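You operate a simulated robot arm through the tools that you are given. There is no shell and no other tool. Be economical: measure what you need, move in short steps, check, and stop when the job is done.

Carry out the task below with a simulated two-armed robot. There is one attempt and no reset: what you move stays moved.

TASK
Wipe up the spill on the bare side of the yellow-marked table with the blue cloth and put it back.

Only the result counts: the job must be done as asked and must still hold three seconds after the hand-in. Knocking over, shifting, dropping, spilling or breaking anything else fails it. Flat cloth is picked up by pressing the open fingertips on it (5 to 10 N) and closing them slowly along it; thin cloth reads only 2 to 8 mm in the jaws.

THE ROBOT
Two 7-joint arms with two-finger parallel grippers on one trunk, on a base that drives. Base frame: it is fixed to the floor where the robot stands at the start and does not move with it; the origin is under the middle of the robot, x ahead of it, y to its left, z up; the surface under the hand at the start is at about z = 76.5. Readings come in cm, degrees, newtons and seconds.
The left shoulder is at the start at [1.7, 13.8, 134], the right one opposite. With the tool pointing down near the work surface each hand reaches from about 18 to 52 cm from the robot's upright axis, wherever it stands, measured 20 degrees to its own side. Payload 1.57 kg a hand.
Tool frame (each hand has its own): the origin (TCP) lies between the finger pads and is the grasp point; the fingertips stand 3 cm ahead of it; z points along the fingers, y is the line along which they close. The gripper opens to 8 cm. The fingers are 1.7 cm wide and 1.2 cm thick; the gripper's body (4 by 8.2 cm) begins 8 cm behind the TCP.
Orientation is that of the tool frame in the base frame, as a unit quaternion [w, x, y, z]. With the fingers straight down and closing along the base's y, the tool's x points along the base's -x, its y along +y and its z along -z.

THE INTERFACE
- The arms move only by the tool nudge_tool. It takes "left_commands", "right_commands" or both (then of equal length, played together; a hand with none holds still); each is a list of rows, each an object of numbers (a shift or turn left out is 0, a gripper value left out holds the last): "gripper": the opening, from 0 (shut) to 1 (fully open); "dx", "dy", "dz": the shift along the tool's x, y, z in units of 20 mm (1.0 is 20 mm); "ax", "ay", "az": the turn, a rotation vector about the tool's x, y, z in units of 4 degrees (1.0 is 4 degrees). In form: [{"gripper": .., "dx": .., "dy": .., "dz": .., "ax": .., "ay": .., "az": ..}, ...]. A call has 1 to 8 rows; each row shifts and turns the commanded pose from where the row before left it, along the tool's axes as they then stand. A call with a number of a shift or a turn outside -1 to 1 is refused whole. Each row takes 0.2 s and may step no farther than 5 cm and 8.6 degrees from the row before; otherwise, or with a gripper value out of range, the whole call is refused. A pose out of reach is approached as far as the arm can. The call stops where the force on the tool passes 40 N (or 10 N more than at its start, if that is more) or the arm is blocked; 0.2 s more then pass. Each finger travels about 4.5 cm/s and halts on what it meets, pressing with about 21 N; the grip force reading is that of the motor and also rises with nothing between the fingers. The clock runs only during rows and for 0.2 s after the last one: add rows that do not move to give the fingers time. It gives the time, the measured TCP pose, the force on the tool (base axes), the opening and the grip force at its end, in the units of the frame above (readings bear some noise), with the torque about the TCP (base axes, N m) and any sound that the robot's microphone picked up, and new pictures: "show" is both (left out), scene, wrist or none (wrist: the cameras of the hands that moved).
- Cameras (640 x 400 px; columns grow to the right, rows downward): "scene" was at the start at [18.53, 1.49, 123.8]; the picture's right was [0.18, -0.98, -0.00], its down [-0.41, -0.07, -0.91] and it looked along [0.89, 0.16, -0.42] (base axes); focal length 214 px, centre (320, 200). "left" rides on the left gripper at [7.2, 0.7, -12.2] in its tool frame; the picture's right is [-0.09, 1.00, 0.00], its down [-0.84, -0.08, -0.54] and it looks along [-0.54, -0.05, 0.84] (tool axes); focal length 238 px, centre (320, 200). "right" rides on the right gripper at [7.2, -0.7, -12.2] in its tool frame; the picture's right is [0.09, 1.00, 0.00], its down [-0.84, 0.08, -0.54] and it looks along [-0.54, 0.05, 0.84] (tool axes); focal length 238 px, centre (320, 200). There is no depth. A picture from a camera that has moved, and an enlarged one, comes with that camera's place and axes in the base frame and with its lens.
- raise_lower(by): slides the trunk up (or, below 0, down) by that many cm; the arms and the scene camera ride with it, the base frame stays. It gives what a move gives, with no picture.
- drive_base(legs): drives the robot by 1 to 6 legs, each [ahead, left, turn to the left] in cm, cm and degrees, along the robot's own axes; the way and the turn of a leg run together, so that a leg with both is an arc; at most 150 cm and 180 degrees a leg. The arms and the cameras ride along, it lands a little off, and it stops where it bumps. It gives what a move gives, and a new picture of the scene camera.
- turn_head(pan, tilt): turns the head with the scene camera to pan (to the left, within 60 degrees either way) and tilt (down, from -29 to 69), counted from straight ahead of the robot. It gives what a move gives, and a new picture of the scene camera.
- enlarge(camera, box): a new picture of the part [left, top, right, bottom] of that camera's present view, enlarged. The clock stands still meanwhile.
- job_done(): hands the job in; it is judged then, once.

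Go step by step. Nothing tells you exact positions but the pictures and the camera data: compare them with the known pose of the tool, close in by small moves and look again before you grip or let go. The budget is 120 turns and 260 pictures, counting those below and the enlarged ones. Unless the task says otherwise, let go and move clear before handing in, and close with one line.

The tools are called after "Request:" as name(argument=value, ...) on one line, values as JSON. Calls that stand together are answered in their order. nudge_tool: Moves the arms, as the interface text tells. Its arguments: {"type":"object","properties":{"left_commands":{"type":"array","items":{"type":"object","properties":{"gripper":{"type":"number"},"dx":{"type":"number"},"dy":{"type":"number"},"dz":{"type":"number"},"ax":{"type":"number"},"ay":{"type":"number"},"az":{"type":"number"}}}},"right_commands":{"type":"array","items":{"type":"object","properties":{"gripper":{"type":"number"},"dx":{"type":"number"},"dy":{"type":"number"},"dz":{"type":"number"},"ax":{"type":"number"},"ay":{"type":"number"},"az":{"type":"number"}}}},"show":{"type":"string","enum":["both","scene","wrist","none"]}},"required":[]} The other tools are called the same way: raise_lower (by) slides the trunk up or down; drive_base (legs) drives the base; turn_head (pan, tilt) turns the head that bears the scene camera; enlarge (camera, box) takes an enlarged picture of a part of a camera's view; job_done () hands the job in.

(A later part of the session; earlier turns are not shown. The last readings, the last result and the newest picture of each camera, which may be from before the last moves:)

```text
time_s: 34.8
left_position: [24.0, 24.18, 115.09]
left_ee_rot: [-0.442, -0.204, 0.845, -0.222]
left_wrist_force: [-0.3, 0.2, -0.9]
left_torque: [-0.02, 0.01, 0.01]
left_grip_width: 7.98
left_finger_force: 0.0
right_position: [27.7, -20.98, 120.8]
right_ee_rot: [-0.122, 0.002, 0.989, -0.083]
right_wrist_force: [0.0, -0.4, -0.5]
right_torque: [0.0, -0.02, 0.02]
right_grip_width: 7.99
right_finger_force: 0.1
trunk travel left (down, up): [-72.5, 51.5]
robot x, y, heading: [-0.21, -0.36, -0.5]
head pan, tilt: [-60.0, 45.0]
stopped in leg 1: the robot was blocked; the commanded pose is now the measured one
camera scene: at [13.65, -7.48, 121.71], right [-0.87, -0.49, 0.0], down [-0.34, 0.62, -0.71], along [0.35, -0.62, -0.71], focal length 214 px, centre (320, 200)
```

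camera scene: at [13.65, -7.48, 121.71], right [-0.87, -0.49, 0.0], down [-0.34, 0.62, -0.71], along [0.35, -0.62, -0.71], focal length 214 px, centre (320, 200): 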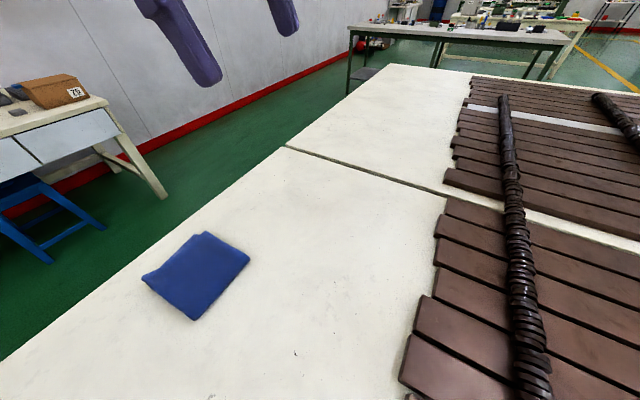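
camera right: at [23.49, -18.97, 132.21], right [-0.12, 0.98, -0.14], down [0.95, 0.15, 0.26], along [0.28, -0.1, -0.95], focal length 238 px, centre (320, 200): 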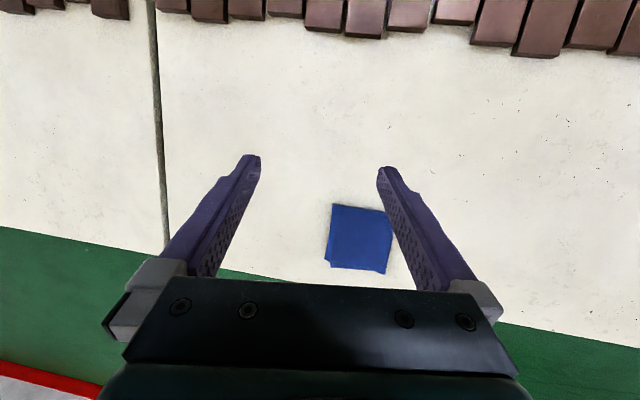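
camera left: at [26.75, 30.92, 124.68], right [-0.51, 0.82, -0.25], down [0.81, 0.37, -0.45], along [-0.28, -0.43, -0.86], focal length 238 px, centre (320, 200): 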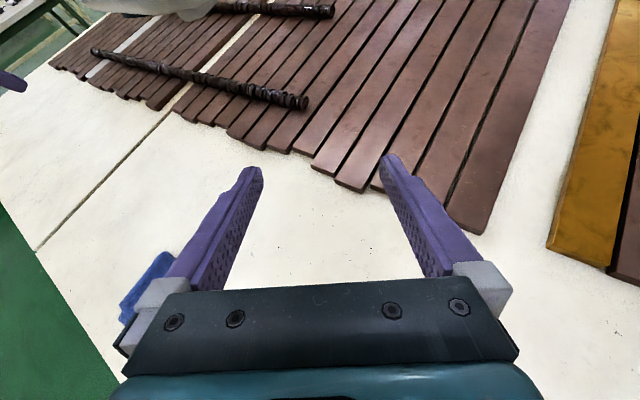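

No column is visible under me, and something keeps the trunk and turn from moving. I look up and around for an obstacle.

Request:
turn_head(pan=0, tilt=-29)

Request:
turn_head(pan=60, tilt=-20)

Request:
turn_head(pan=-60, tilt=-20)

```text
time_s: 36.2
left_position: [23.84, 24.14, 115.41]
left_ee_rot: [-0.442, -0.204, 0.845, -0.222]
left_wrist_force: [0.1, -0.4, 0.2]
left_torque: [-0.04, -0.02, 0.0]
left_grip_width: 7.95
left_finger_force: 0.1
right_position: [27.73, -20.9, 121.08]
right_ee_rot: [-0.121, 0.002, 0.989, -0.083]
right_wrist_force: [-0.7, 0.2, -0.1]
right_torque: [0.0, 0.0, 0.0]
right_grip_width: 7.98
right_finger_force: 0.1
trunk travel left (down, up): [-72.5, 51.5]
robot x, y, heading: [-0.8, -0.26, -0.3]
head pan, tilt: [0.0, -28.6]
camera scene: at [16.32, -0.46, 133.06], right [-0.01, -1.0, 0.0], down [0.48, 0.0, -0.87], along [0.87, -0.01, 0.48], focal length 214 px, centre (320, 200)
```

scene: 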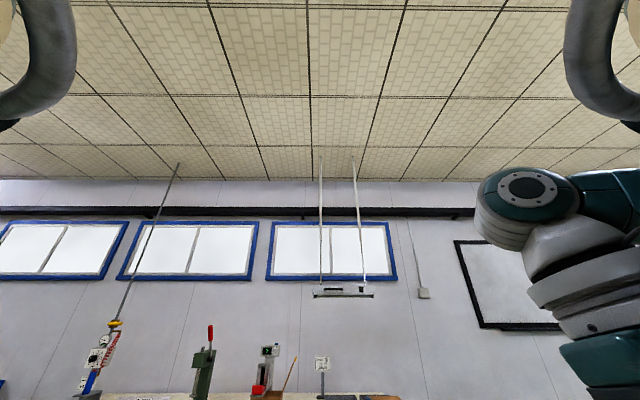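

```text
time_s: 37.5
left_position: [23.96, 24.26, 115.4]
left_ee_rot: [-0.442, -0.203, 0.845, -0.222]
left_wrist_force: [-1.4, -0.3, 0.5]
left_torque: [-0.03, 0.01, 0.04]
left_grip_width: 8.01
left_finger_force: 0.2
right_position: [27.63, -20.89, 121.14]
right_ee_rot: [-0.121, 0.002, 0.989, -0.083]
right_wrist_force: [0.0, -0.6, -0.3]
right_torque: [-0.02, -0.02, 0.03]
right_grip_width: 8.01
right_finger_force: 0.1
trunk travel left (down, up): [-72.5, 51.5]
robot x, y, heading: [-0.73, 0.01, -0.5]
head pan, tilt: [60.0, -20.0]
camera scene: at [13.49, 6.15, 131.98], right [0.86, -0.51, 0.01], down [0.18, 0.29, -0.94], along [0.48, 0.81, 0.35], focal length 214 px, centre (320, 200)
```

scene: 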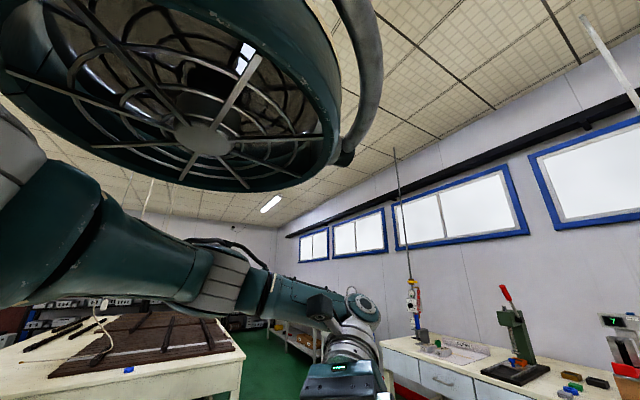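

```text
time_s: 39.5
left_position: [23.94, 24.26, 115.36]
left_ee_rot: [-0.442, -0.203, 0.846, -0.221]
left_wrist_force: [0.1, 1.0, -0.3]
left_torque: [0.02, -0.03, 0.03]
left_grip_width: 8.01
left_finger_force: 0.0
right_position: [27.66, -20.85, 121.17]
right_ee_rot: [-0.121, 0.001, 0.989, -0.084]
right_wrist_force: [-0.4, -0.2, 1.4]
right_torque: [0.02, 0.03, 0.0]
right_grip_width: 7.97
right_finger_force: 0.0
trunk travel left (down, up): [-72.5, 51.5]
robot x, y, heading: [-0.35, -0.46, -0.6]
head pan, tilt: [-60.0, -20.0]
camera scene: at [13.37, -7.01, 131.98], right [-0.87, -0.49, -0.01], down [0.17, -0.3, -0.94], along [0.46, -0.82, 0.34], focal length 214 px, centre (320, 200)
```

scene: 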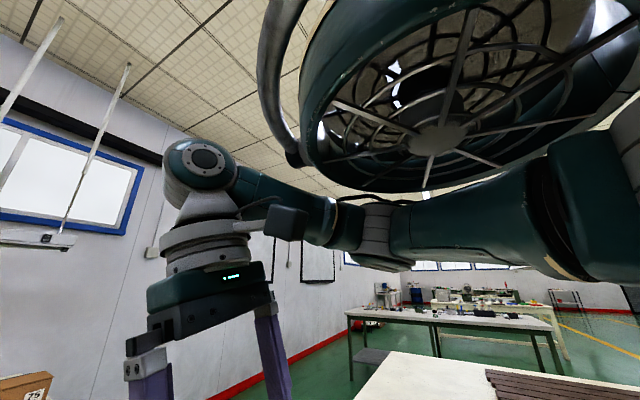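

The robot is held up by ducted fans: it hovers, so it drifts and responds softly. I examine the table surface closely for the spill.

Request:
turn_head(pan=0, tilt=65)

Request:
enlarge(camera="scene", box=[120, 180, 320, 305])

Request:
enlarge(camera="scene", box=[0, 80, 220, 218])

Request:
turn_head(pan=45, tilt=50)

Request:
enlarge(camera="scene", box=[120, 60, 440, 260])

Request:
turn_head(pan=-45, tilt=45)

Request:
enlarge(camera="scene", box=[200, 40, 520, 240])

```text
time_s: 41.1
left_position: [23.97, 24.09, 115.34]
left_ee_rot: [-0.442, -0.203, 0.845, -0.221]
left_wrist_force: [0.7, -0.3, 0.6]
left_torque: [0.01, 0.01, -0.01]
left_grip_width: 8.01
left_finger_force: 0.0
right_position: [27.81, -20.98, 121.11]
right_ee_rot: [-0.121, 0.001, 0.989, -0.083]
right_wrist_force: [0.4, 0.4, -0.2]
right_torque: [-0.02, 0.0, 0.0]
right_grip_width: 8.01
right_finger_force: 0.1
trunk travel left (down, up): [-72.5, 51.5]
robot x, y, heading: [-0.79, -0.23, -0.5]
head pan, tilt: [0.0, 65.0]
camera scene: at [15.78, -0.46, 119.47], right [-0.01, -1.0, 0.0], down [-0.9, 0.01, -0.43], along [0.43, 0.0, -0.9], focal length 214 px, centre (320, 200)
```

scene: 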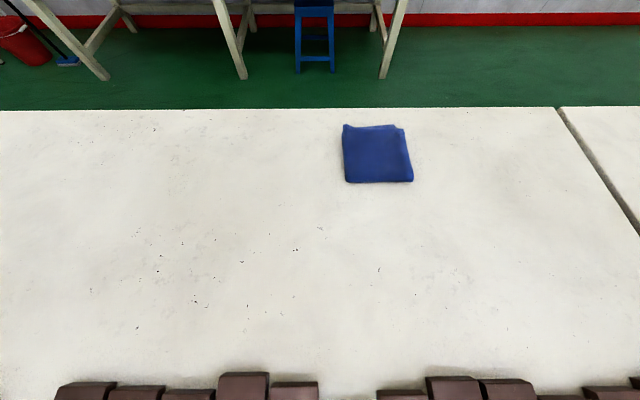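

```text
3.20 times, centred on (220, 242) of scene
camera zoom: at [15.78, -0.46, 119.47], right [-0.01, -1.0, 0.0], down [-0.9, 0.01, -0.43], along [0.43, 0.0, -0.9], focal length 686 px, centre (640, 64)
```

zoom: 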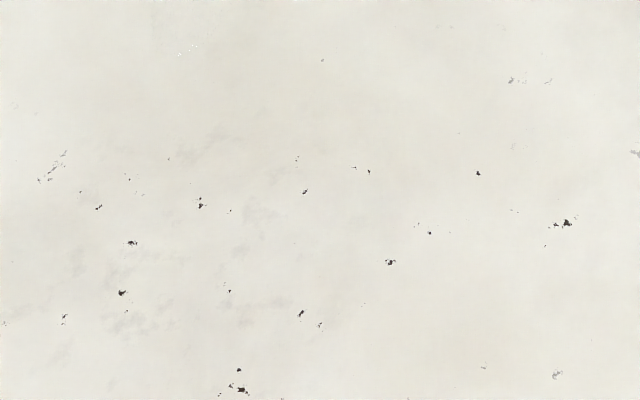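

```text
2.90 times, centred on (110, 149) of scene
camera zoom: at [15.78, -0.46, 119.47], right [-0.01, -1.0, 0.0], down [-0.9, 0.01, -0.43], along [0.43, 0.0, -0.9], focal length 622 px, centre (929, 348)
```

zoom: 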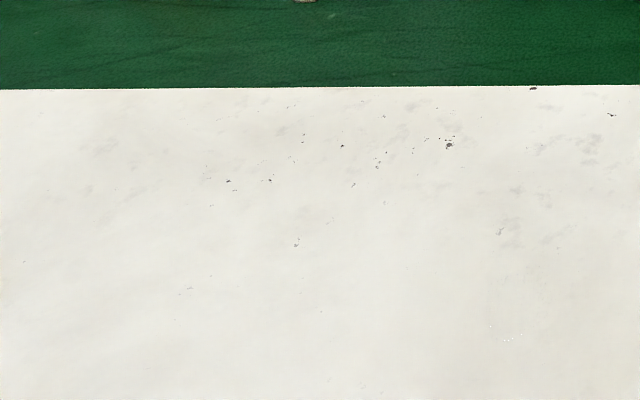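

```text
time_s: 42.2
left_position: [24.0, 24.14, 115.41]
left_ee_rot: [-0.442, -0.204, 0.845, -0.222]
left_wrist_force: [-0.1, 0.1, 0.2]
left_torque: [-0.02, 0.01, 0.02]
left_grip_width: 7.98
left_finger_force: 0.1
right_position: [27.81, -20.91, 121.17]
right_ee_rot: [-0.12, 0.002, 0.989, -0.083]
right_wrist_force: [0.7, -0.3, 0.0]
right_torque: [-0.01, -0.01, -0.02]
right_grip_width: 8.0
right_finger_force: 0.1
trunk travel left (down, up): [-72.5, 51.5]
robot x, y, heading: [-1.12, -0.15, -0.7]
head pan, tilt: [45.0, 50.0]
camera scene: at [15.19, 4.99, 121.27], right [0.7, -0.71, 0.0], down [-0.54, -0.54, -0.65], along [0.46, 0.45, -0.76], focal length 214 px, centre (320, 200)
```

scene: 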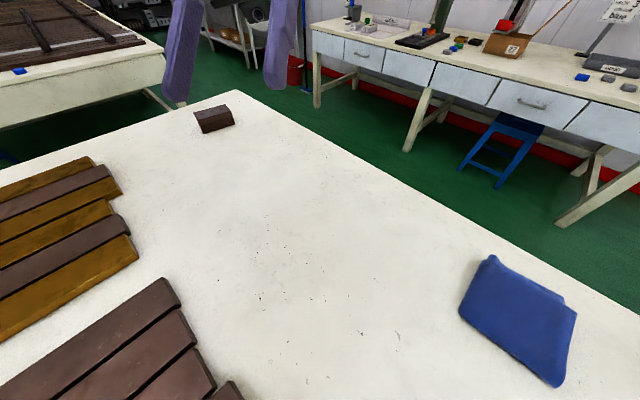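

```text
2.00 times, centred on (280, 160) of scene
camera zoom: at [15.19, 4.99, 121.27], right [0.7, -0.71, 0.0], down [-0.54, -0.54, -0.65], along [0.46, 0.45, -0.76], focal length 429 px, centre (400, 280)
```

zoom: 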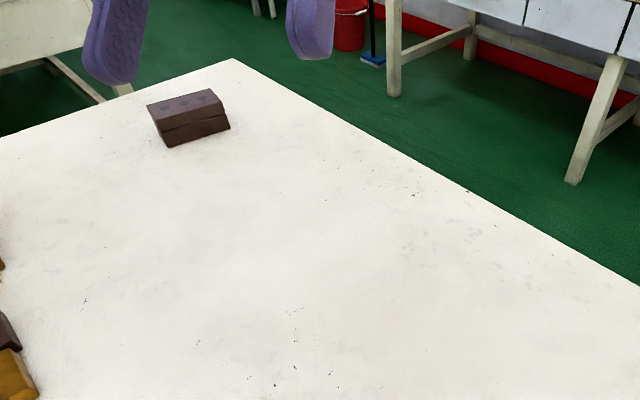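

```text
time_s: 43.9
left_position: [24.05, 24.15, 115.44]
left_ee_rot: [-0.442, -0.204, 0.845, -0.222]
left_wrist_force: [-0.4, 0.3, 0.0]
left_torque: [0.01, 0.03, -0.03]
left_grip_width: 7.99
left_finger_force: 0.2
right_position: [27.73, -21.0, 121.12]
right_ee_rot: [-0.121, 0.001, 0.989, -0.083]
right_wrist_force: [0.1, 0.2, 0.3]
right_torque: [-0.01, -0.02, -0.01]
right_grip_width: 8.02
right_finger_force: 0.0
trunk travel left (down, up): [-72.5, 51.5]
robot x, y, heading: [-1.02, -0.08, -0.3]
head pan, tilt: [-45.0, 45.0]
camera scene: at [15.39, -6.2, 121.96], right [-0.71, -0.7, 0.0], down [-0.49, 0.5, -0.71], along [0.5, -0.5, -0.7], focal length 214 px, centre (320, 200)
```

scene: 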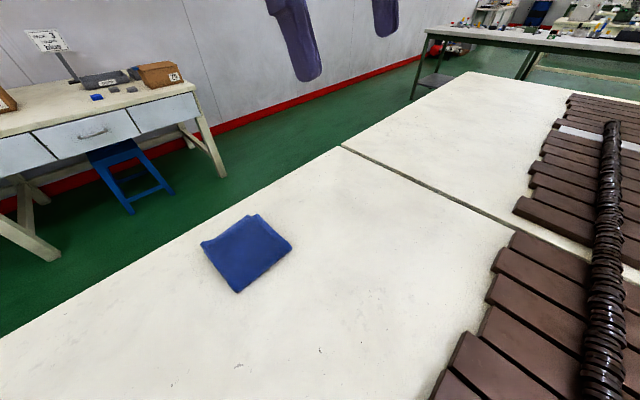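

```text
2.00 times, centred on (360, 140) of scene
camera zoom: at [15.39, -6.2, 121.96], right [-0.71, -0.7, 0.0], down [-0.49, 0.5, -0.71], along [0.5, -0.5, -0.7], focal length 429 px, centre (240, 320)
```

zoom: 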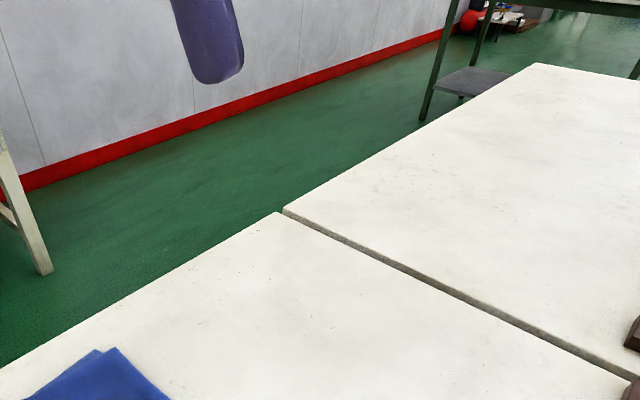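

This table shows no spill, so the yellow-marked table may be another one. I test a sideways leg.

Request:
turn_head(pan=50, tilt=35)

Request:
drive_base(legs=[[0, 30, 0]])

```text
time_s: 45.6
left_position: [24.01, 24.16, 115.42]
left_ee_rot: [-0.442, -0.204, 0.845, -0.222]
left_wrist_force: [-0.4, 0.3, 0.0]
left_torque: [-0.02, -0.01, -0.04]
left_grip_width: 8.01
left_finger_force: 0.0
right_position: [27.74, -20.92, 121.2]
right_ee_rot: [-0.12, 0.002, 0.989, -0.083]
right_wrist_force: [-0.1, -0.5, 0.1]
right_torque: [-0.01, -0.03, -0.01]
right_grip_width: 8.0
right_finger_force: 0.1
trunk travel left (down, up): [-72.5, 51.5]
robot x, y, heading: [-0.57, -0.29, -0.7]
head pan, tilt: [50.0, 35.0]
camera scene: at [15.41, 6.29, 123.44], right [0.76, -0.65, 0.0], down [-0.37, -0.44, -0.82], along [0.54, 0.62, -0.57], focal length 214 px, centre (320, 200)
```

scene: 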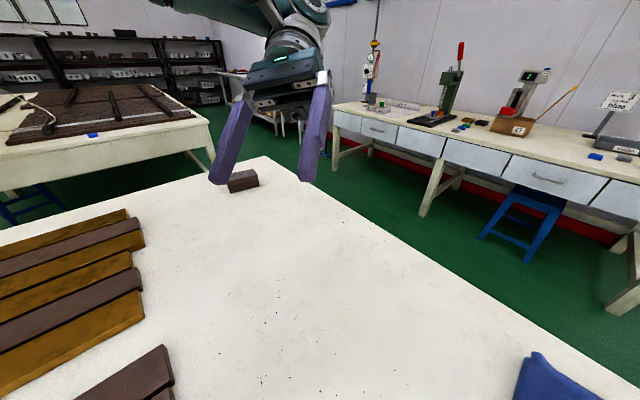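

```text
time_s: 47.7
left_position: [23.8, 54.21, 115.2]
left_ee_rot: [-0.445, -0.204, 0.843, -0.222]
left_wrist_force: [-0.9, -0.2, 0.0]
left_torque: [0.04, 0.04, 0.0]
left_grip_width: 7.99
left_finger_force: 0.1
right_position: [27.55, 9.13, 120.95]
right_ee_rot: [-0.124, 0.003, 0.989, -0.083]
right_wrist_force: [0.9, 0.3, -0.2]
right_torque: [0.01, -0.04, -0.03]
right_grip_width: 8.01
right_finger_force: 0.0
trunk travel left (down, up): [-72.5, 51.5]
robot x, y, heading: [-0.28, 29.83, -0.5]
head pan, tilt: [50.0, 35.0]
camera scene: at [15.25, 36.37, 123.34], right [0.76, -0.65, 0.0], down [-0.37, -0.44, -0.82], along [0.53, 0.62, -0.57], focal length 214 px, centre (320, 200)
```

scene: 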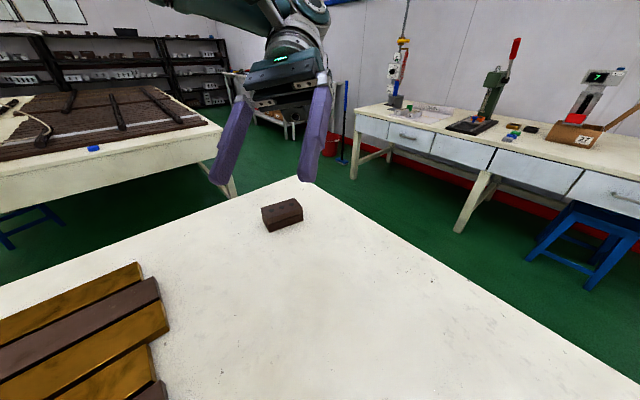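

Sideways works. I try the turn here.

Request:
drive_base(legs=[[0, 0, 40]])

```text
time_s: 49.9
left_position: [2.67, 64.05, 115.26]
left_ee_rot: [-0.342, -0.479, 0.724, -0.36]
left_wrist_force: [-1.1, 0.0, 0.5]
left_torque: [-0.02, -0.02, 0.04]
left_grip_width: 8.0
left_finger_force: 0.0
right_position: [34.48, 31.8, 120.99]
right_ee_rot: [-0.088, -0.334, 0.931, -0.12]
right_wrist_force: [0.6, 0.3, -1.2]
right_torque: [-0.01, 0.01, 0.0]
right_grip_width: 8.0
right_finger_force: 0.1
trunk travel left (down, up): [-72.5, 51.5]
robot x, y, heading: [-0.07, 30.03, 39.2]
head pan, tilt: [50.0, 35.0]
camera scene: at [7.4, 44.9, 123.34], right [1.0, -0.01, 0.0], down [-0.01, -0.57, -0.82], along [0.01, 0.82, -0.57], focal length 214 px, centre (320, 200)
```

scene: 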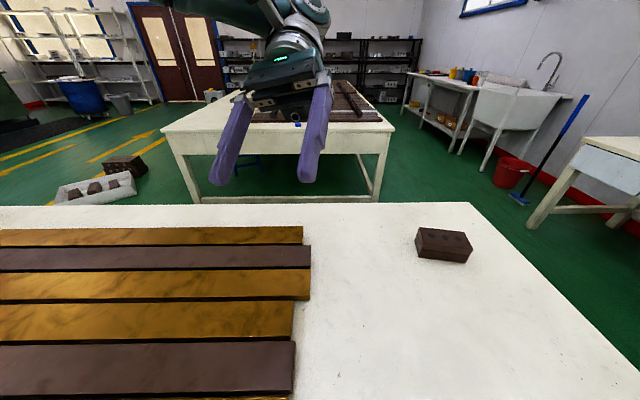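

Turning works here. I keep turning to see the rest of the room.

Request:
drive_base(legs=[[0, 0, 50]])

Request:
drive_base(legs=[[0, 0, 50]])

Request:
turn_head(pan=60, tilt=25)

Request:
turn_head(pan=0, tilt=30)

```text
time_s: 52.6
left_position: [-24.39, 54.47, 115.25]
left_ee_rot: [0.16, 0.738, -0.457, 0.47]
left_wrist_force: [0.0, -0.1, -0.7]
left_torque: [0.03, 0.0, 0.02]
left_grip_width: 8.0
left_finger_force: 0.1
right_position: [20.88, 57.68, 120.9]
right_ee_rot: [-0.03, -0.694, 0.704, -0.147]
right_wrist_force: [0.8, -0.3, -0.2]
right_torque: [-0.01, 0.01, 0.01]
right_grip_width: 7.99
right_finger_force: 0.1
trunk travel left (down, up): [-72.5, 51.5]
robot x, y, heading: [-0.58, 30.17, 88.6]
head pan, tilt: [50.0, 35.0]
camera scene: at [-6.83, 45.6, 123.34], right [0.66, 0.75, 0.0], down [0.43, -0.38, -0.82], along [-0.61, 0.54, -0.57], focal length 214 px, centre (320, 200)
```

scene: 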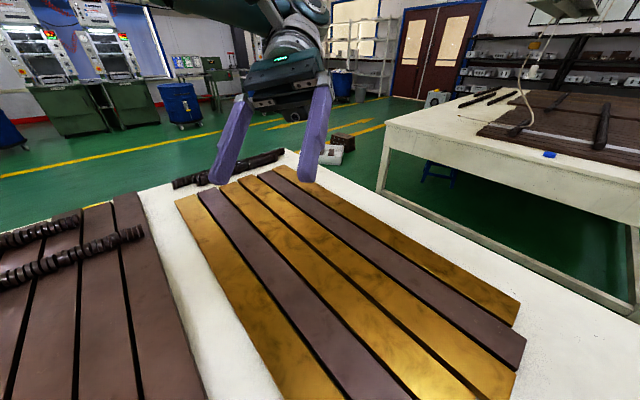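

```text
time_s: 54.8
left_position: [-34.69, 44.06, 115.19]
left_ee_rot: [-0.003, 0.845, -0.199, 0.496]
left_wrist_force: [-0.4, 0.6, -0.4]
left_torque: [0.02, 0.01, 0.02]
left_grip_width: 8.0
left_finger_force: 0.0
right_position: [-1.5, 74.19, 121.18]
right_ee_rot: [-0.023, 0.885, -0.442, 0.146]
right_wrist_force: [-0.3, 0.4, 0.2]
right_torque: [0.0, 0.01, 0.03]
right_grip_width: 8.01
right_finger_force: 0.2
trunk travel left (down, up): [-72.5, 51.5]
robot x, y, heading: [-0.72, 38.84, 127.1]
head pan, tilt: [50.0, 35.0]
stopped in leg 1: the robot was blocked; the commanded pose is now the measured one
camera scene: at [-15.87, 47.58, 123.37], right [0.06, 1.0, 0.01], down [0.57, -0.03, -0.82], along [-0.82, 0.05, -0.57], focal length 214 px, centre (320, 200)
```

scene: 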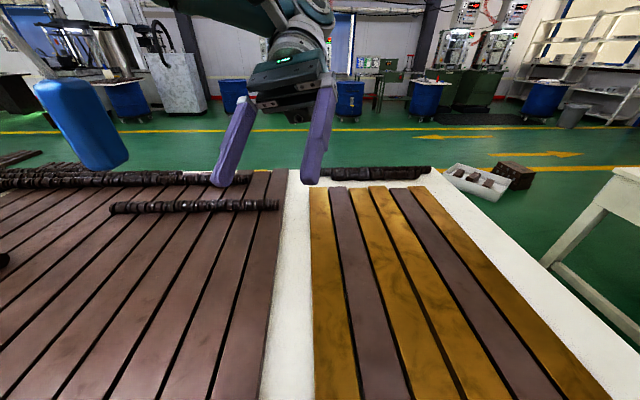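

```text
time_s: 55.5
left_position: [-34.82, 44.12, 115.24]
left_ee_rot: [-0.003, 0.845, -0.198, 0.496]
left_wrist_force: [0.1, -0.2, -0.1]
left_torque: [-0.03, 0.02, 0.02]
left_grip_width: 8.03
left_finger_force: 0.1
right_position: [-1.61, 74.15, 121.22]
right_ee_rot: [-0.023, 0.885, -0.441, 0.145]
right_wrist_force: [-0.2, 0.3, 0.6]
right_torque: [-0.01, 0.0, 0.0]
right_grip_width: 8.01
right_finger_force: 0.0
trunk travel left (down, up): [-72.5, 51.5]
robot x, y, heading: [-0.61, 38.28, 127.2]
head pan, tilt: [60.0, 25.0]
camera scene: at [-16.24, 46.03, 124.99], right [-0.12, 0.99, 0.01], down [0.42, 0.06, -0.91], along [-0.9, -0.1, -0.42], focal length 214 px, centre (320, 200)
```

scene: 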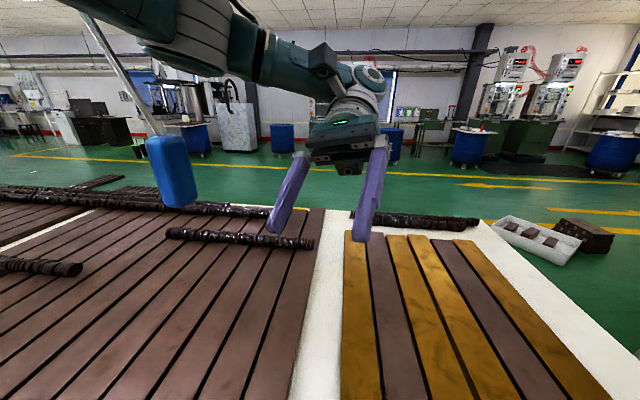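

```text
time_s: 56.8
left_position: [-34.77, 44.12, 115.39]
left_ee_rot: [-0.004, 0.846, -0.199, 0.495]
left_wrist_force: [0.5, 0.5, -0.3]
left_torque: [0.02, -0.01, -0.02]
left_grip_width: 8.01
left_finger_force: 0.0
right_position: [-1.44, 74.19, 121.3]
right_ee_rot: [-0.025, 0.886, -0.44, 0.144]
right_wrist_force: [-1.0, -1.3, 0.4]
right_torque: [-0.04, 0.03, 0.02]
right_grip_width: 8.0
right_finger_force: 0.1
trunk travel left (down, up): [-72.5, 51.5]
robot x, y, heading: [-0.57, 38.35, 126.7]
head pan, tilt: [0.0, 30.0]
camera scene: at [-12.53, 54.39, 124.35], right [0.8, 0.6, 0.0], down [0.3, -0.39, -0.87], along [-0.52, 0.7, -0.49], focal length 214 px, centre (320, 200)
```

scene: 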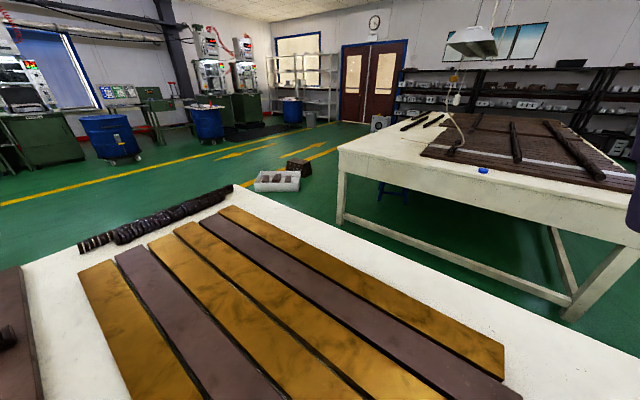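

A gray rod with a blue end hangs on my left; I look at it closely since it may be what blocks me.

Request:
turn_head(pan=60, tilt=5)

Request:
nudge_tool(left_commands=[{"ax": 1}, {"ax": 1}], show="wrist")

```text
time_s: 58.1
left_position: [-34.84, 44.2, 115.39]
left_ee_rot: [-0.005, 0.846, -0.199, 0.495]
left_wrist_force: [0.3, 1.0, -0.4]
left_torque: [-0.01, -0.02, 0.01]
left_grip_width: 8.02
left_finger_force: 0.0
right_position: [-1.6, 74.22, 121.49]
right_ee_rot: [-0.024, 0.886, -0.44, 0.143]
right_wrist_force: [0.6, -0.5, 1.2]
right_torque: [0.01, 0.02, -0.01]
right_grip_width: 7.99
right_finger_force: 0.1
trunk travel left (down, up): [-72.5, 51.5]
robot x, y, heading: [-0.9, 38.49, 127.0]
head pan, tilt: [60.0, 5.0]
camera scene: at [-16.23, 46.05, 128.33], right [-0.12, 0.99, 0.01], down [0.08, 0.02, -1.0], along [-0.99, -0.12, -0.08], focal length 214 px, centre (320, 200)
```

scene: 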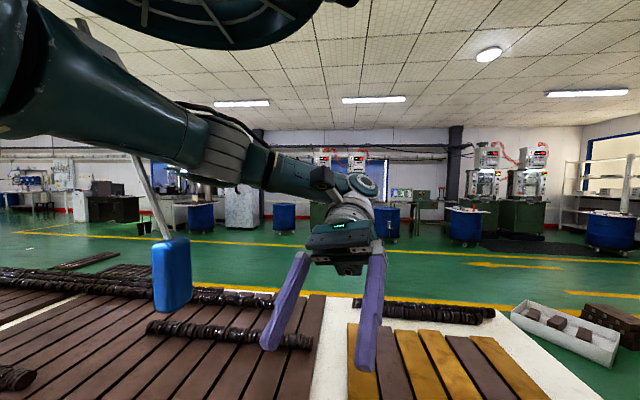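

```text
time_s: 58.7
left_position: [-34.36, 44.89, 115.22]
left_ee_rot: [-0.057, 0.839, -0.178, 0.511]
left_wrist_force: [0.6, 0.0, 0.0]
left_torque: [-0.03, -0.02, -0.01]
left_grip_width: 8.0
left_finger_force: 0.0
right_position: [-1.74, 74.39, 121.09]
right_ee_rot: [-0.024, 0.886, -0.44, 0.143]
right_wrist_force: [-0.7, 0.6, -0.2]
right_torque: [-0.02, -0.01, 0.0]
right_grip_width: 8.01
right_finger_force: 0.0
trunk travel left (down, up): [-72.5, 51.5]
robot x, y, heading: [-0.68, 38.71, 126.7]
head pan, tilt: [60.0, 5.0]
camera left: at [-42.24, 42.72, 126.76], right [-0.28, -0.89, -0.35], down [-0.81, 0.42, -0.42], along [0.53, 0.17, -0.83], focal length 238 px, centre (320, 200)
```

left: 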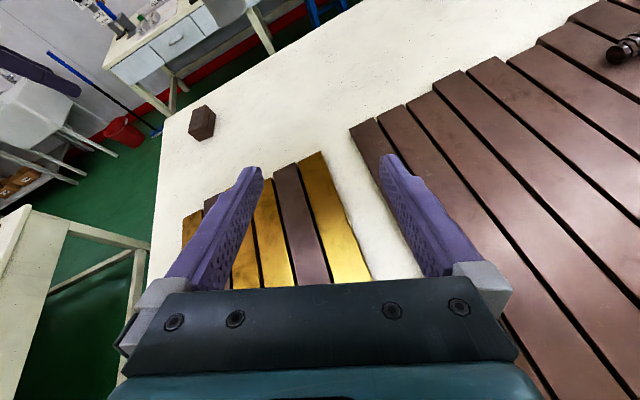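

A blue tag hangs over this table, and the lamp cord of the left table carries a yellow tag, so that one is likely "yellow-marked". I inspect its bare side.

Request:
turn_head(pan=-15, tilt=15)

Request:
enlarge(camera="scene", box=[200, 50, 440, 200])

Request:
enlarge(camera="scene", box=[240, 130, 360, 205])

```text
time_s: 60.1
left_position: [-34.56, 44.89, 115.46]
left_ee_rot: [-0.06, 0.84, -0.175, 0.51]
left_wrist_force: [-0.3, 0.3, -0.4]
left_torque: [-0.03, 0.04, 0.0]
left_grip_width: 8.01
left_finger_force: 0.1
right_position: [-1.45, 74.39, 121.52]
right_ee_rot: [-0.026, 0.886, -0.441, 0.142]
right_wrist_force: [-0.2, -0.9, 0.0]
right_torque: [0.02, -0.03, 0.01]
right_grip_width: 7.99
right_finger_force: 0.1
trunk travel left (down, up): [-72.5, 51.5]
robot x, y, heading: [-0.78, 38.68, 126.9]
head pan, tilt: [-15.0, 15.0]
camera scene: at [-10.61, 56.09, 126.87], right [0.93, 0.37, 0.0], down [0.09, -0.23, -0.97], along [-0.36, 0.9, -0.24], focal length 214 px, centre (320, 200)
```

scene: 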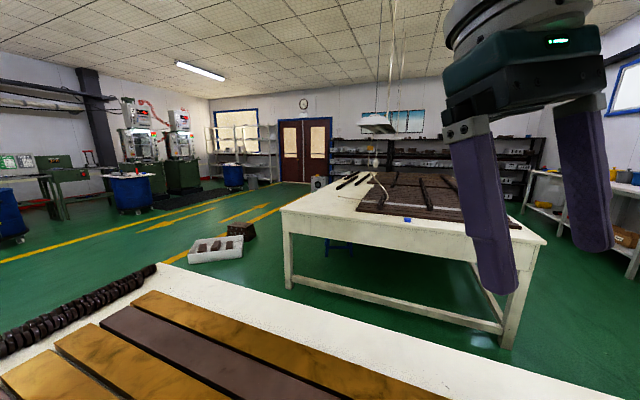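

```text
2.67 times, centred on (320, 125) of scene
camera zoom: at [-10.61, 56.09, 126.87], right [0.93, 0.37, 0.0], down [0.09, -0.23, -0.97], along [-0.36, 0.9, -0.24], focal length 572 px, centre (320, 400)
```

zoom: 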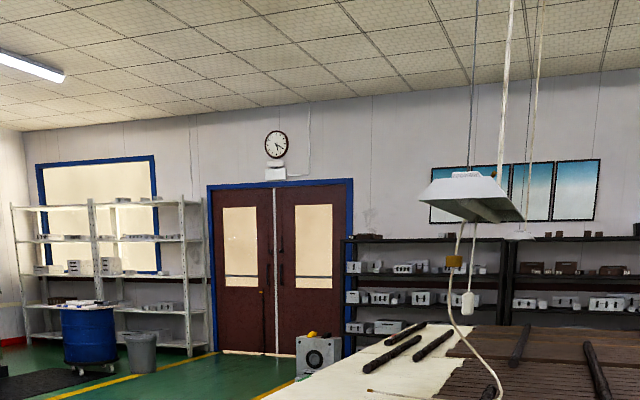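

```text
5.33 times, centred on (300, 168) of scene
camera zoom: at [-10.61, 56.09, 126.87], right [0.93, 0.37, 0.0], down [0.09, -0.23, -0.97], along [-0.36, 0.9, -0.24], focal length 1144 px, centre (427, 373)
```

zoom: 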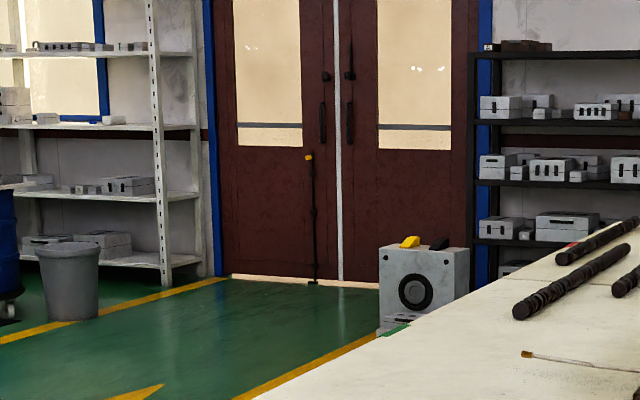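

The lamp of the left table carries a yellow tag. I turn to face that table and approach to see its bare side.

Request:
drive_base(legs=[[0, 0, -37], [85, 30, 0]])

Request:
turn_head(pan=15, tilt=25)

Request:
enlarge(camera="scene", box=[200, 80, 520, 280])

```text
time_s: 66.7
left_position: [-54.62, 148.07, 115.13]
left_ee_rot: [0.107, 0.749, -0.42, 0.502]
left_wrist_force: [-0.2, -0.3, 0.2]
left_torque: [-0.02, 0.04, -0.01]
left_grip_width: 8.02
left_finger_force: 0.0
right_position: [-9.91, 152.2, 120.85]
right_ee_rot: [0.029, 0.701, -0.698, 0.147]
right_wrist_force: [0.2, -0.6, -0.1]
right_torque: [-0.03, 0.0, 0.02]
right_grip_width: 7.98
right_finger_force: 0.0
trunk travel left (down, up): [-72.5, 51.5]
robot x, y, heading: [-30.21, 124.25, 89.6]
head pan, tilt: [-15.0, 15.0]
camera scene: at [-28.08, 142.93, 126.54], right [0.97, -0.26, 0.0], down [-0.07, -0.25, -0.97], along [0.25, 0.93, -0.26], focal length 214 px, centre (320, 200)
```

scene: 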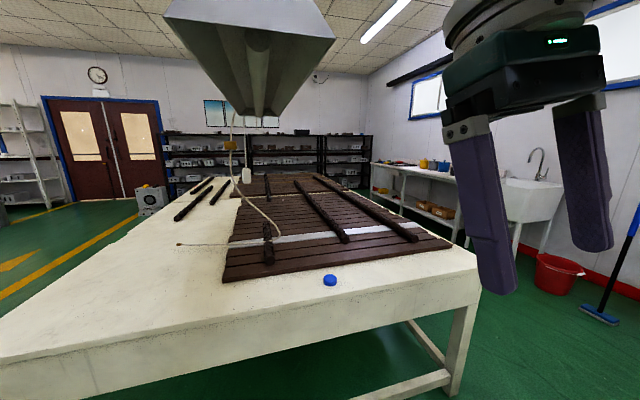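

```text
time_s: 67.6
left_position: [-54.68, 148.04, 115.01]
left_ee_rot: [0.107, 0.748, -0.42, 0.502]
left_wrist_force: [0.4, -0.1, -0.1]
left_torque: [0.01, 0.02, 0.02]
left_grip_width: 7.98
left_finger_force: 0.1
right_position: [-9.8, 152.17, 120.93]
right_ee_rot: [0.029, 0.7, -0.698, 0.147]
right_wrist_force: [0.3, -0.1, -0.1]
right_torque: [-0.01, 0.0, -0.01]
right_grip_width: 8.0
right_finger_force: 0.0
trunk travel left (down, up): [-72.5, 51.5]
robot x, y, heading: [-30.6, 124.24, 89.9]
head pan, tilt: [15.0, 25.0]
camera scene: at [-32.87, 142.82, 124.92], right [0.97, 0.26, 0.0], down [0.11, -0.41, -0.91], along [-0.23, 0.88, -0.42], focal length 214 px, centre (320, 200)
```

scene: 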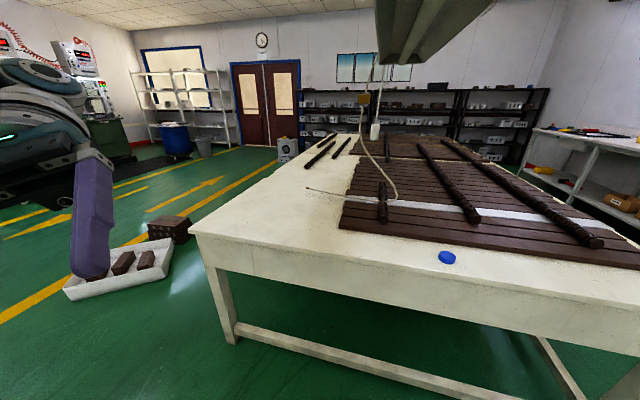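

```text
2.00 times, centred on (360, 180) of scene
camera zoom: at [-32.87, 142.82, 124.92], right [0.97, 0.26, 0.0], down [0.11, -0.41, -0.91], along [-0.23, 0.88, -0.42], focal length 429 px, centre (240, 240)
```

zoom: 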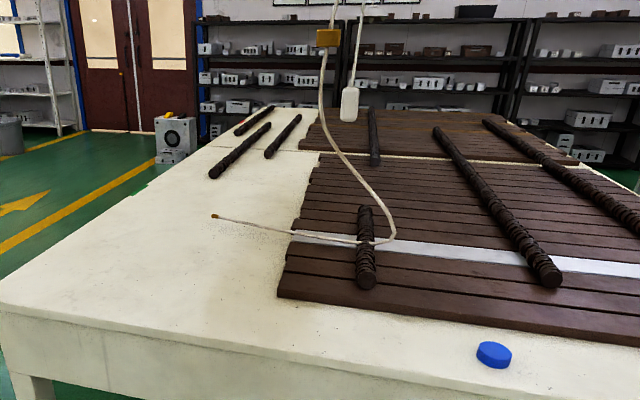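

This table has a blue disc and no spill; so markers are probably coloured discs. I fly back over the bare strip of the first table and on to the right end to look at the other tables.

Request:
turn_head(pan=-40, tilt=20)

Request:
drive_base(legs=[[-10, -55, 0], [0, 0, -90], [0, -114, 0], [0, -90, 0]])

Request:
enlarge(camera="scene", box=[200, 60, 520, 260])

Request:
turn_head(pan=-60, tilt=30)

```text
time_s: 68.9
left_position: [-54.64, 148.05, 115.19]
left_ee_rot: [0.107, 0.749, -0.419, 0.502]
left_wrist_force: [0.0, -0.3, -0.1]
left_torque: [-0.01, 0.01, -0.01]
left_grip_width: 7.99
left_finger_force: 0.1
right_position: [-9.94, 152.28, 120.93]
right_ee_rot: [0.028, 0.7, -0.698, 0.147]
right_wrist_force: [-0.4, 0.8, -0.2]
right_torque: [-0.01, -0.02, 0.0]
right_grip_width: 8.0
right_finger_force: 0.2
trunk travel left (down, up): [-72.5, 51.5]
robot x, y, heading: [-30.35, 124.14, 89.8]
head pan, tilt: [-40.0, 20.0]
camera scene: at [-24.52, 141.04, 125.73], right [0.77, -0.64, 0.0], down [-0.22, -0.26, -0.94], along [0.61, 0.72, -0.34], focal length 214 px, centre (320, 200)
```

scene: 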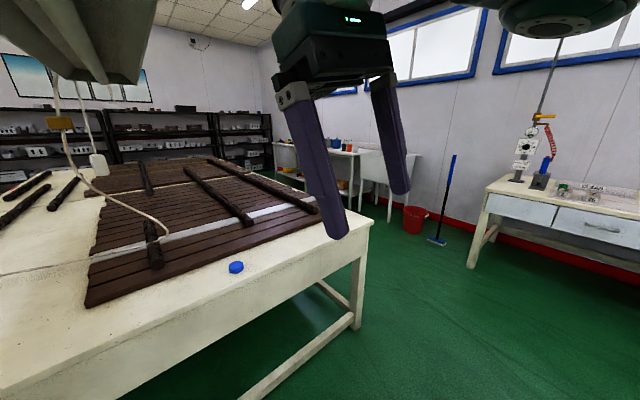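

```text
time_s: 85.6
left_position: [49.5, -65.41, 115.19]
left_ee_rot: [-0.43, -0.235, 0.825, -0.281]
left_wrist_force: [0.1, 0.0, 0.7]
left_torque: [-0.03, 0.02, 0.01]
left_grip_width: 8.01
left_finger_force: 0.1
right_position: [54.01, -110.19, 120.84]
right_ee_rot: [-0.124, -0.005, 0.989, -0.084]
right_wrist_force: [0.0, 0.2, -0.5]
right_torque: [0.0, 0.02, -0.01]
right_grip_width: 7.97
right_finger_force: 0.0
trunk travel left (down, up): [-72.5, 51.5]
robot x, y, heading: [25.98, -89.81, 0.2]
head pan, tilt: [-40.0, 20.0]
camera scene: at [42.82, -95.79, 125.73], right [-0.64, -0.77, 0.0], down [-0.26, 0.22, -0.94], along [0.72, -0.6, -0.34], focal length 214 px, centre (320, 200)
```

scene: 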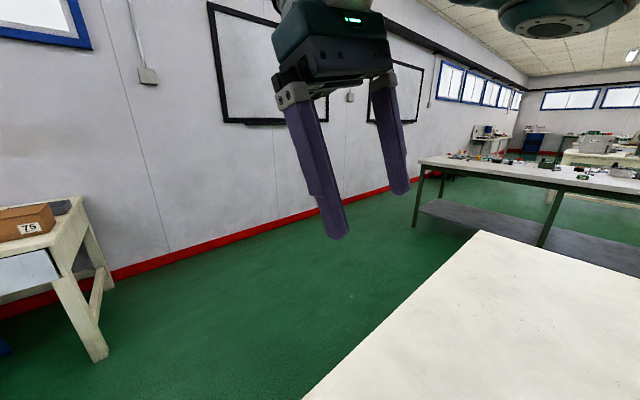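

```text
2.00 times, centred on (360, 160) of scene
camera zoom: at [42.82, -95.79, 125.73], right [-0.64, -0.77, 0.0], down [-0.26, 0.22, -0.94], along [0.72, -0.6, -0.34], focal length 429 px, centre (240, 280)
```

zoom: 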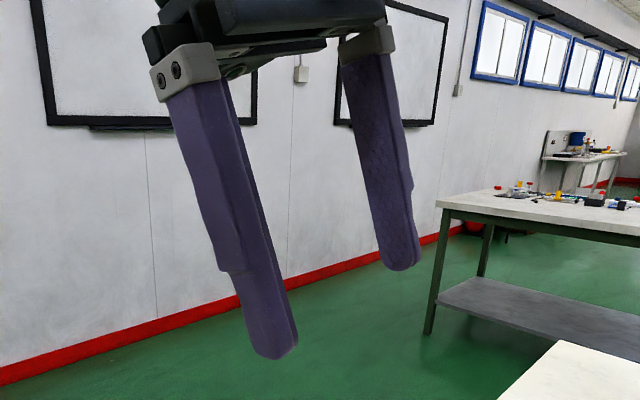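

```text
time_s: 86.4
left_position: [49.55, -65.39, 115.13]
left_ee_rot: [-0.43, -0.235, 0.825, -0.281]
left_wrist_force: [-0.1, 0.4, 0.2]
left_torque: [0.0, 0.0, 0.0]
left_grip_width: 7.99
left_finger_force: 0.0
right_position: [53.96, -110.14, 120.89]
right_ee_rot: [-0.124, -0.004, 0.989, -0.083]
right_wrist_force: [0.0, -0.1, -0.8]
right_torque: [-0.03, -0.03, -0.01]
right_grip_width: 8.01
right_finger_force: 0.1
trunk travel left (down, up): [-72.5, 51.5]
robot x, y, heading: [25.88, -89.62, 0.3]
head pan, tilt: [-60.0, 30.0]
camera scene: at [40.22, -97.64, 124.12], right [-0.86, -0.5, 0.0], down [-0.25, 0.43, -0.87], along [0.44, -0.75, -0.5], focal length 214 px, centre (320, 200)
```

scene: 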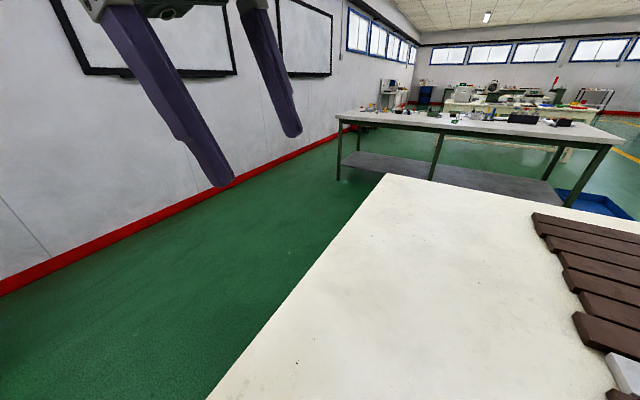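

This end is clean too. I turn right to look along the back side and the other tables.

Request:
drive_base(legs=[[0, 0, -75]])

Request:
turn_head(pan=0, tilt=20)

Request:
enlarge(camera="scene", box=[140, 80, 500, 305])

Request:
turn_head(pan=-60, tilt=30)

```text
time_s: 90.1
left_position: [55.42, -106.51, 115.18]
left_ee_rot: [-0.513, 0.315, 0.798, 0.039]
left_wrist_force: [-0.6, 1.1, 0.1]
left_torque: [-0.03, 0.0, -0.02]
left_grip_width: 8.0
left_finger_force: 0.1
right_position: [13.21, -122.22, 120.97]
right_ee_rot: [-0.149, 0.598, 0.787, 0.009]
right_wrist_force: [-0.3, -0.1, 0.4]
right_torque: [-0.03, 0.01, -0.03]
right_grip_width: 7.98
right_finger_force: 0.1
trunk travel left (down, up): [-72.5, 51.5]
robot x, y, heading: [25.59, -89.48, -74.9]
head pan, tilt: [-60.0, 30.0]
camera scene: at [21.92, -105.91, 124.12], right [-0.71, 0.7, 0.0], down [0.35, 0.35, -0.87], along [-0.61, -0.61, -0.5], focal length 214 px, centre (320, 200)
```

scene: 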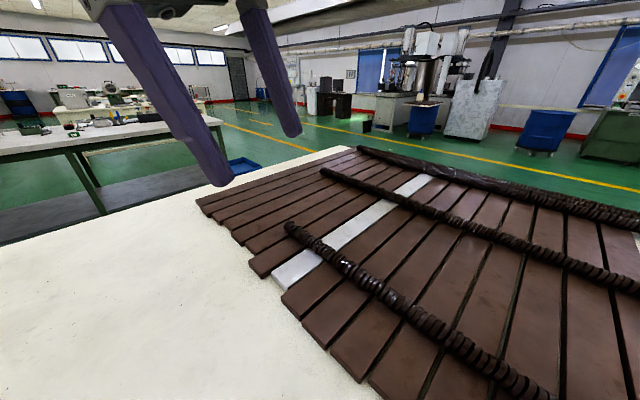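

```text
time_s: 91.4
left_position: [55.37, -106.54, 115.08]
left_ee_rot: [-0.512, 0.317, 0.798, 0.039]
left_wrist_force: [0.4, 0.1, -0.7]
left_torque: [-0.01, 0.01, 0.0]
left_grip_width: 7.99
left_finger_force: 0.0
right_position: [13.33, -122.3, 120.99]
right_ee_rot: [-0.15, 0.598, 0.787, 0.008]
right_wrist_force: [-0.2, -0.3, 0.5]
right_torque: [-0.03, -0.01, -0.03]
right_grip_width: 8.03
right_finger_force: 0.0
trunk travel left (down, up): [-72.5, 51.5]
robot x, y, heading: [25.65, -89.85, -74.8]
head pan, tilt: [0.0, 20.0]
camera scene: at [30.73, -108.48, 125.72], right [-0.97, -0.26, 0.0], down [-0.09, 0.33, -0.94], along [0.25, -0.91, -0.34], focal length 214 px, centre (320, 200)
```

scene: 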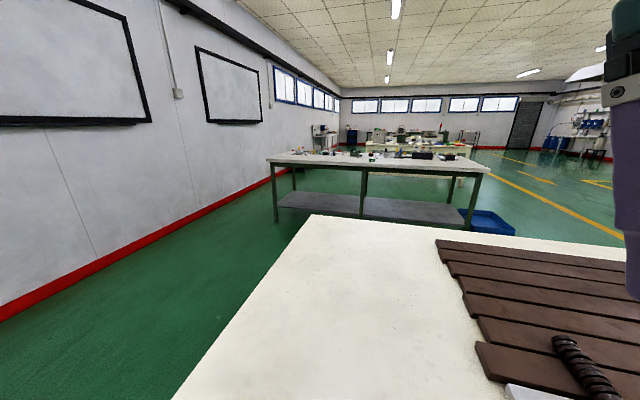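

```text
1.78 times, centred on (320, 192) of scene
camera zoom: at [30.73, -108.48, 125.72], right [-0.97, -0.26, 0.0], down [-0.09, 0.33, -0.94], along [0.25, -0.91, -0.34], focal length 381 px, centre (320, 213)
```

zoom: 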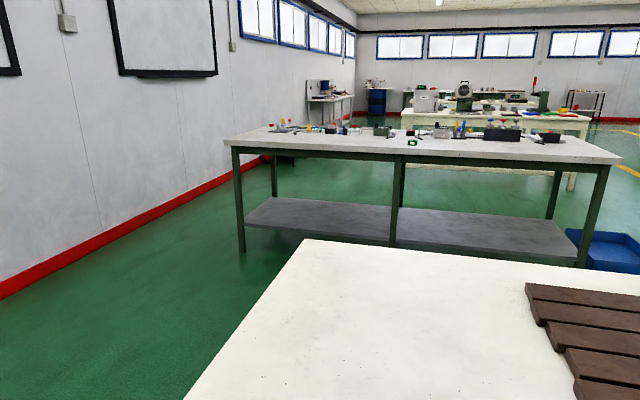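

```text
time_s: 92.7
left_position: [55.38, -106.37, 115.22]
left_ee_rot: [-0.513, 0.316, 0.797, 0.039]
left_wrist_force: [-0.1, -0.9, -0.1]
left_torque: [0.0, -0.01, 0.02]
left_grip_width: 8.01
left_finger_force: 0.1
right_position: [13.27, -122.29, 120.87]
right_ee_rot: [-0.149, 0.599, 0.787, 0.009]
right_wrist_force: [0.1, 0.1, -0.1]
right_torque: [0.01, -0.01, -0.01]
right_grip_width: 8.0
right_finger_force: 0.1
trunk travel left (down, up): [-72.5, 51.5]
robot x, y, heading: [25.92, -89.92, -74.8]
head pan, tilt: [-60.0, 30.0]
camera scene: at [21.93, -105.91, 124.12], right [-0.71, 0.7, 0.0], down [0.35, 0.35, -0.87], along [-0.61, -0.61, -0.5], focal length 214 px, centre (320, 200)
```

scene: 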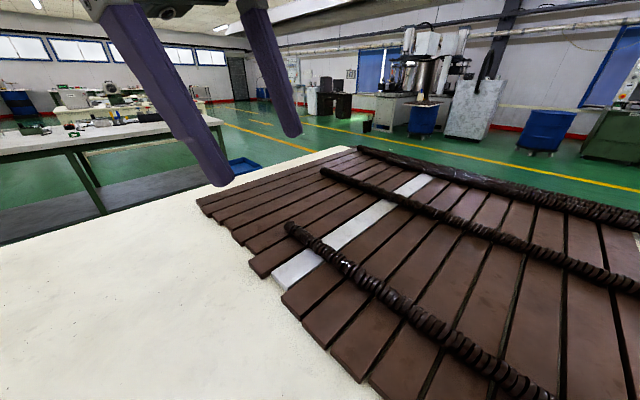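

Other candidates are the cluttered green-legged table and the cream table beyond it. I zoom in on them.

Request:
turn_head(pan=-5, tilt=10)

Request:
enlarge(camera="scene", box=[290, 130, 450, 230])

Request:
enlarge(camera="scene", box=[200, 130, 360, 230])

```text
time_s: 93.9
left_position: [55.35, -106.49, 115.05]
left_ee_rot: [-0.512, 0.316, 0.798, 0.039]
left_wrist_force: [-0.4, -0.8, -0.5]
left_torque: [0.03, -0.02, 0.01]
left_grip_width: 8.01
left_finger_force: 0.0
right_position: [13.25, -122.35, 120.95]
right_ee_rot: [-0.149, 0.599, 0.787, 0.009]
right_wrist_force: [0.5, 0.7, -0.5]
right_torque: [0.03, 0.0, 0.0]
right_grip_width: 7.98
right_finger_force: 0.1
trunk travel left (down, up): [-72.5, 51.5]
robot x, y, heading: [25.64, -89.76, -74.8]
head pan, tilt: [-5.0, 10.0]
camera scene: at [29.93, -108.65, 127.35], right [-0.98, -0.18, 0.0], down [-0.03, 0.17, -0.98], along [0.17, -0.97, -0.17], focal length 214 px, centre (320, 200)
```

scene: 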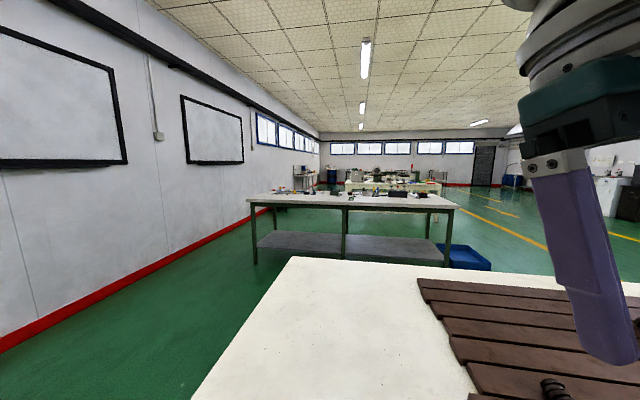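

```text
4.00 times, centred on (370, 180) of scene
camera zoom: at [29.93, -108.65, 127.35], right [-0.98, -0.18, 0.0], down [-0.03, 0.17, -0.98], along [0.17, -0.97, -0.17], focal length 858 px, centre (120, 280)
```

zoom: 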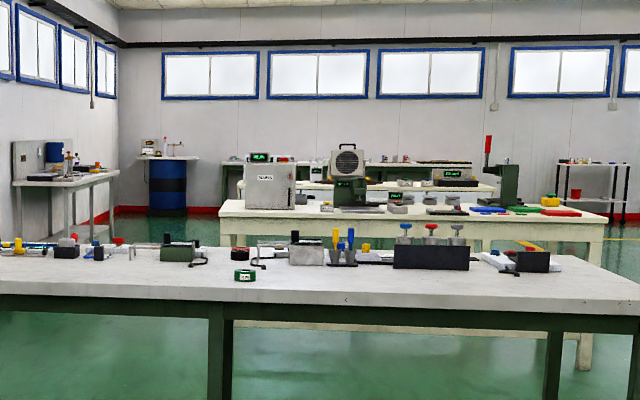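

```text
4.00 times, centred on (280, 180) of scene
camera zoom: at [29.93, -108.65, 127.35], right [-0.98, -0.18, 0.0], down [-0.03, 0.17, -0.98], along [0.17, -0.97, -0.17], focal length 858 px, centre (480, 280)
```

zoom: 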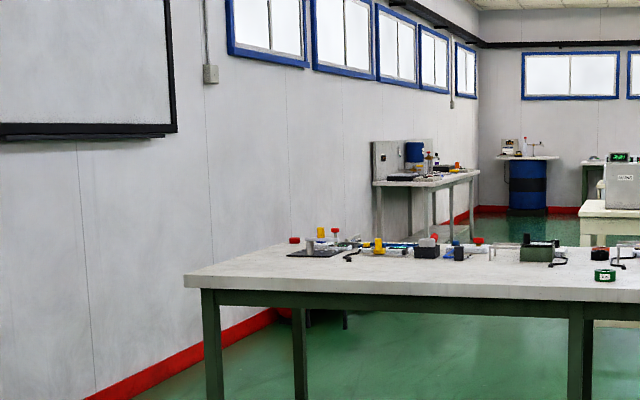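

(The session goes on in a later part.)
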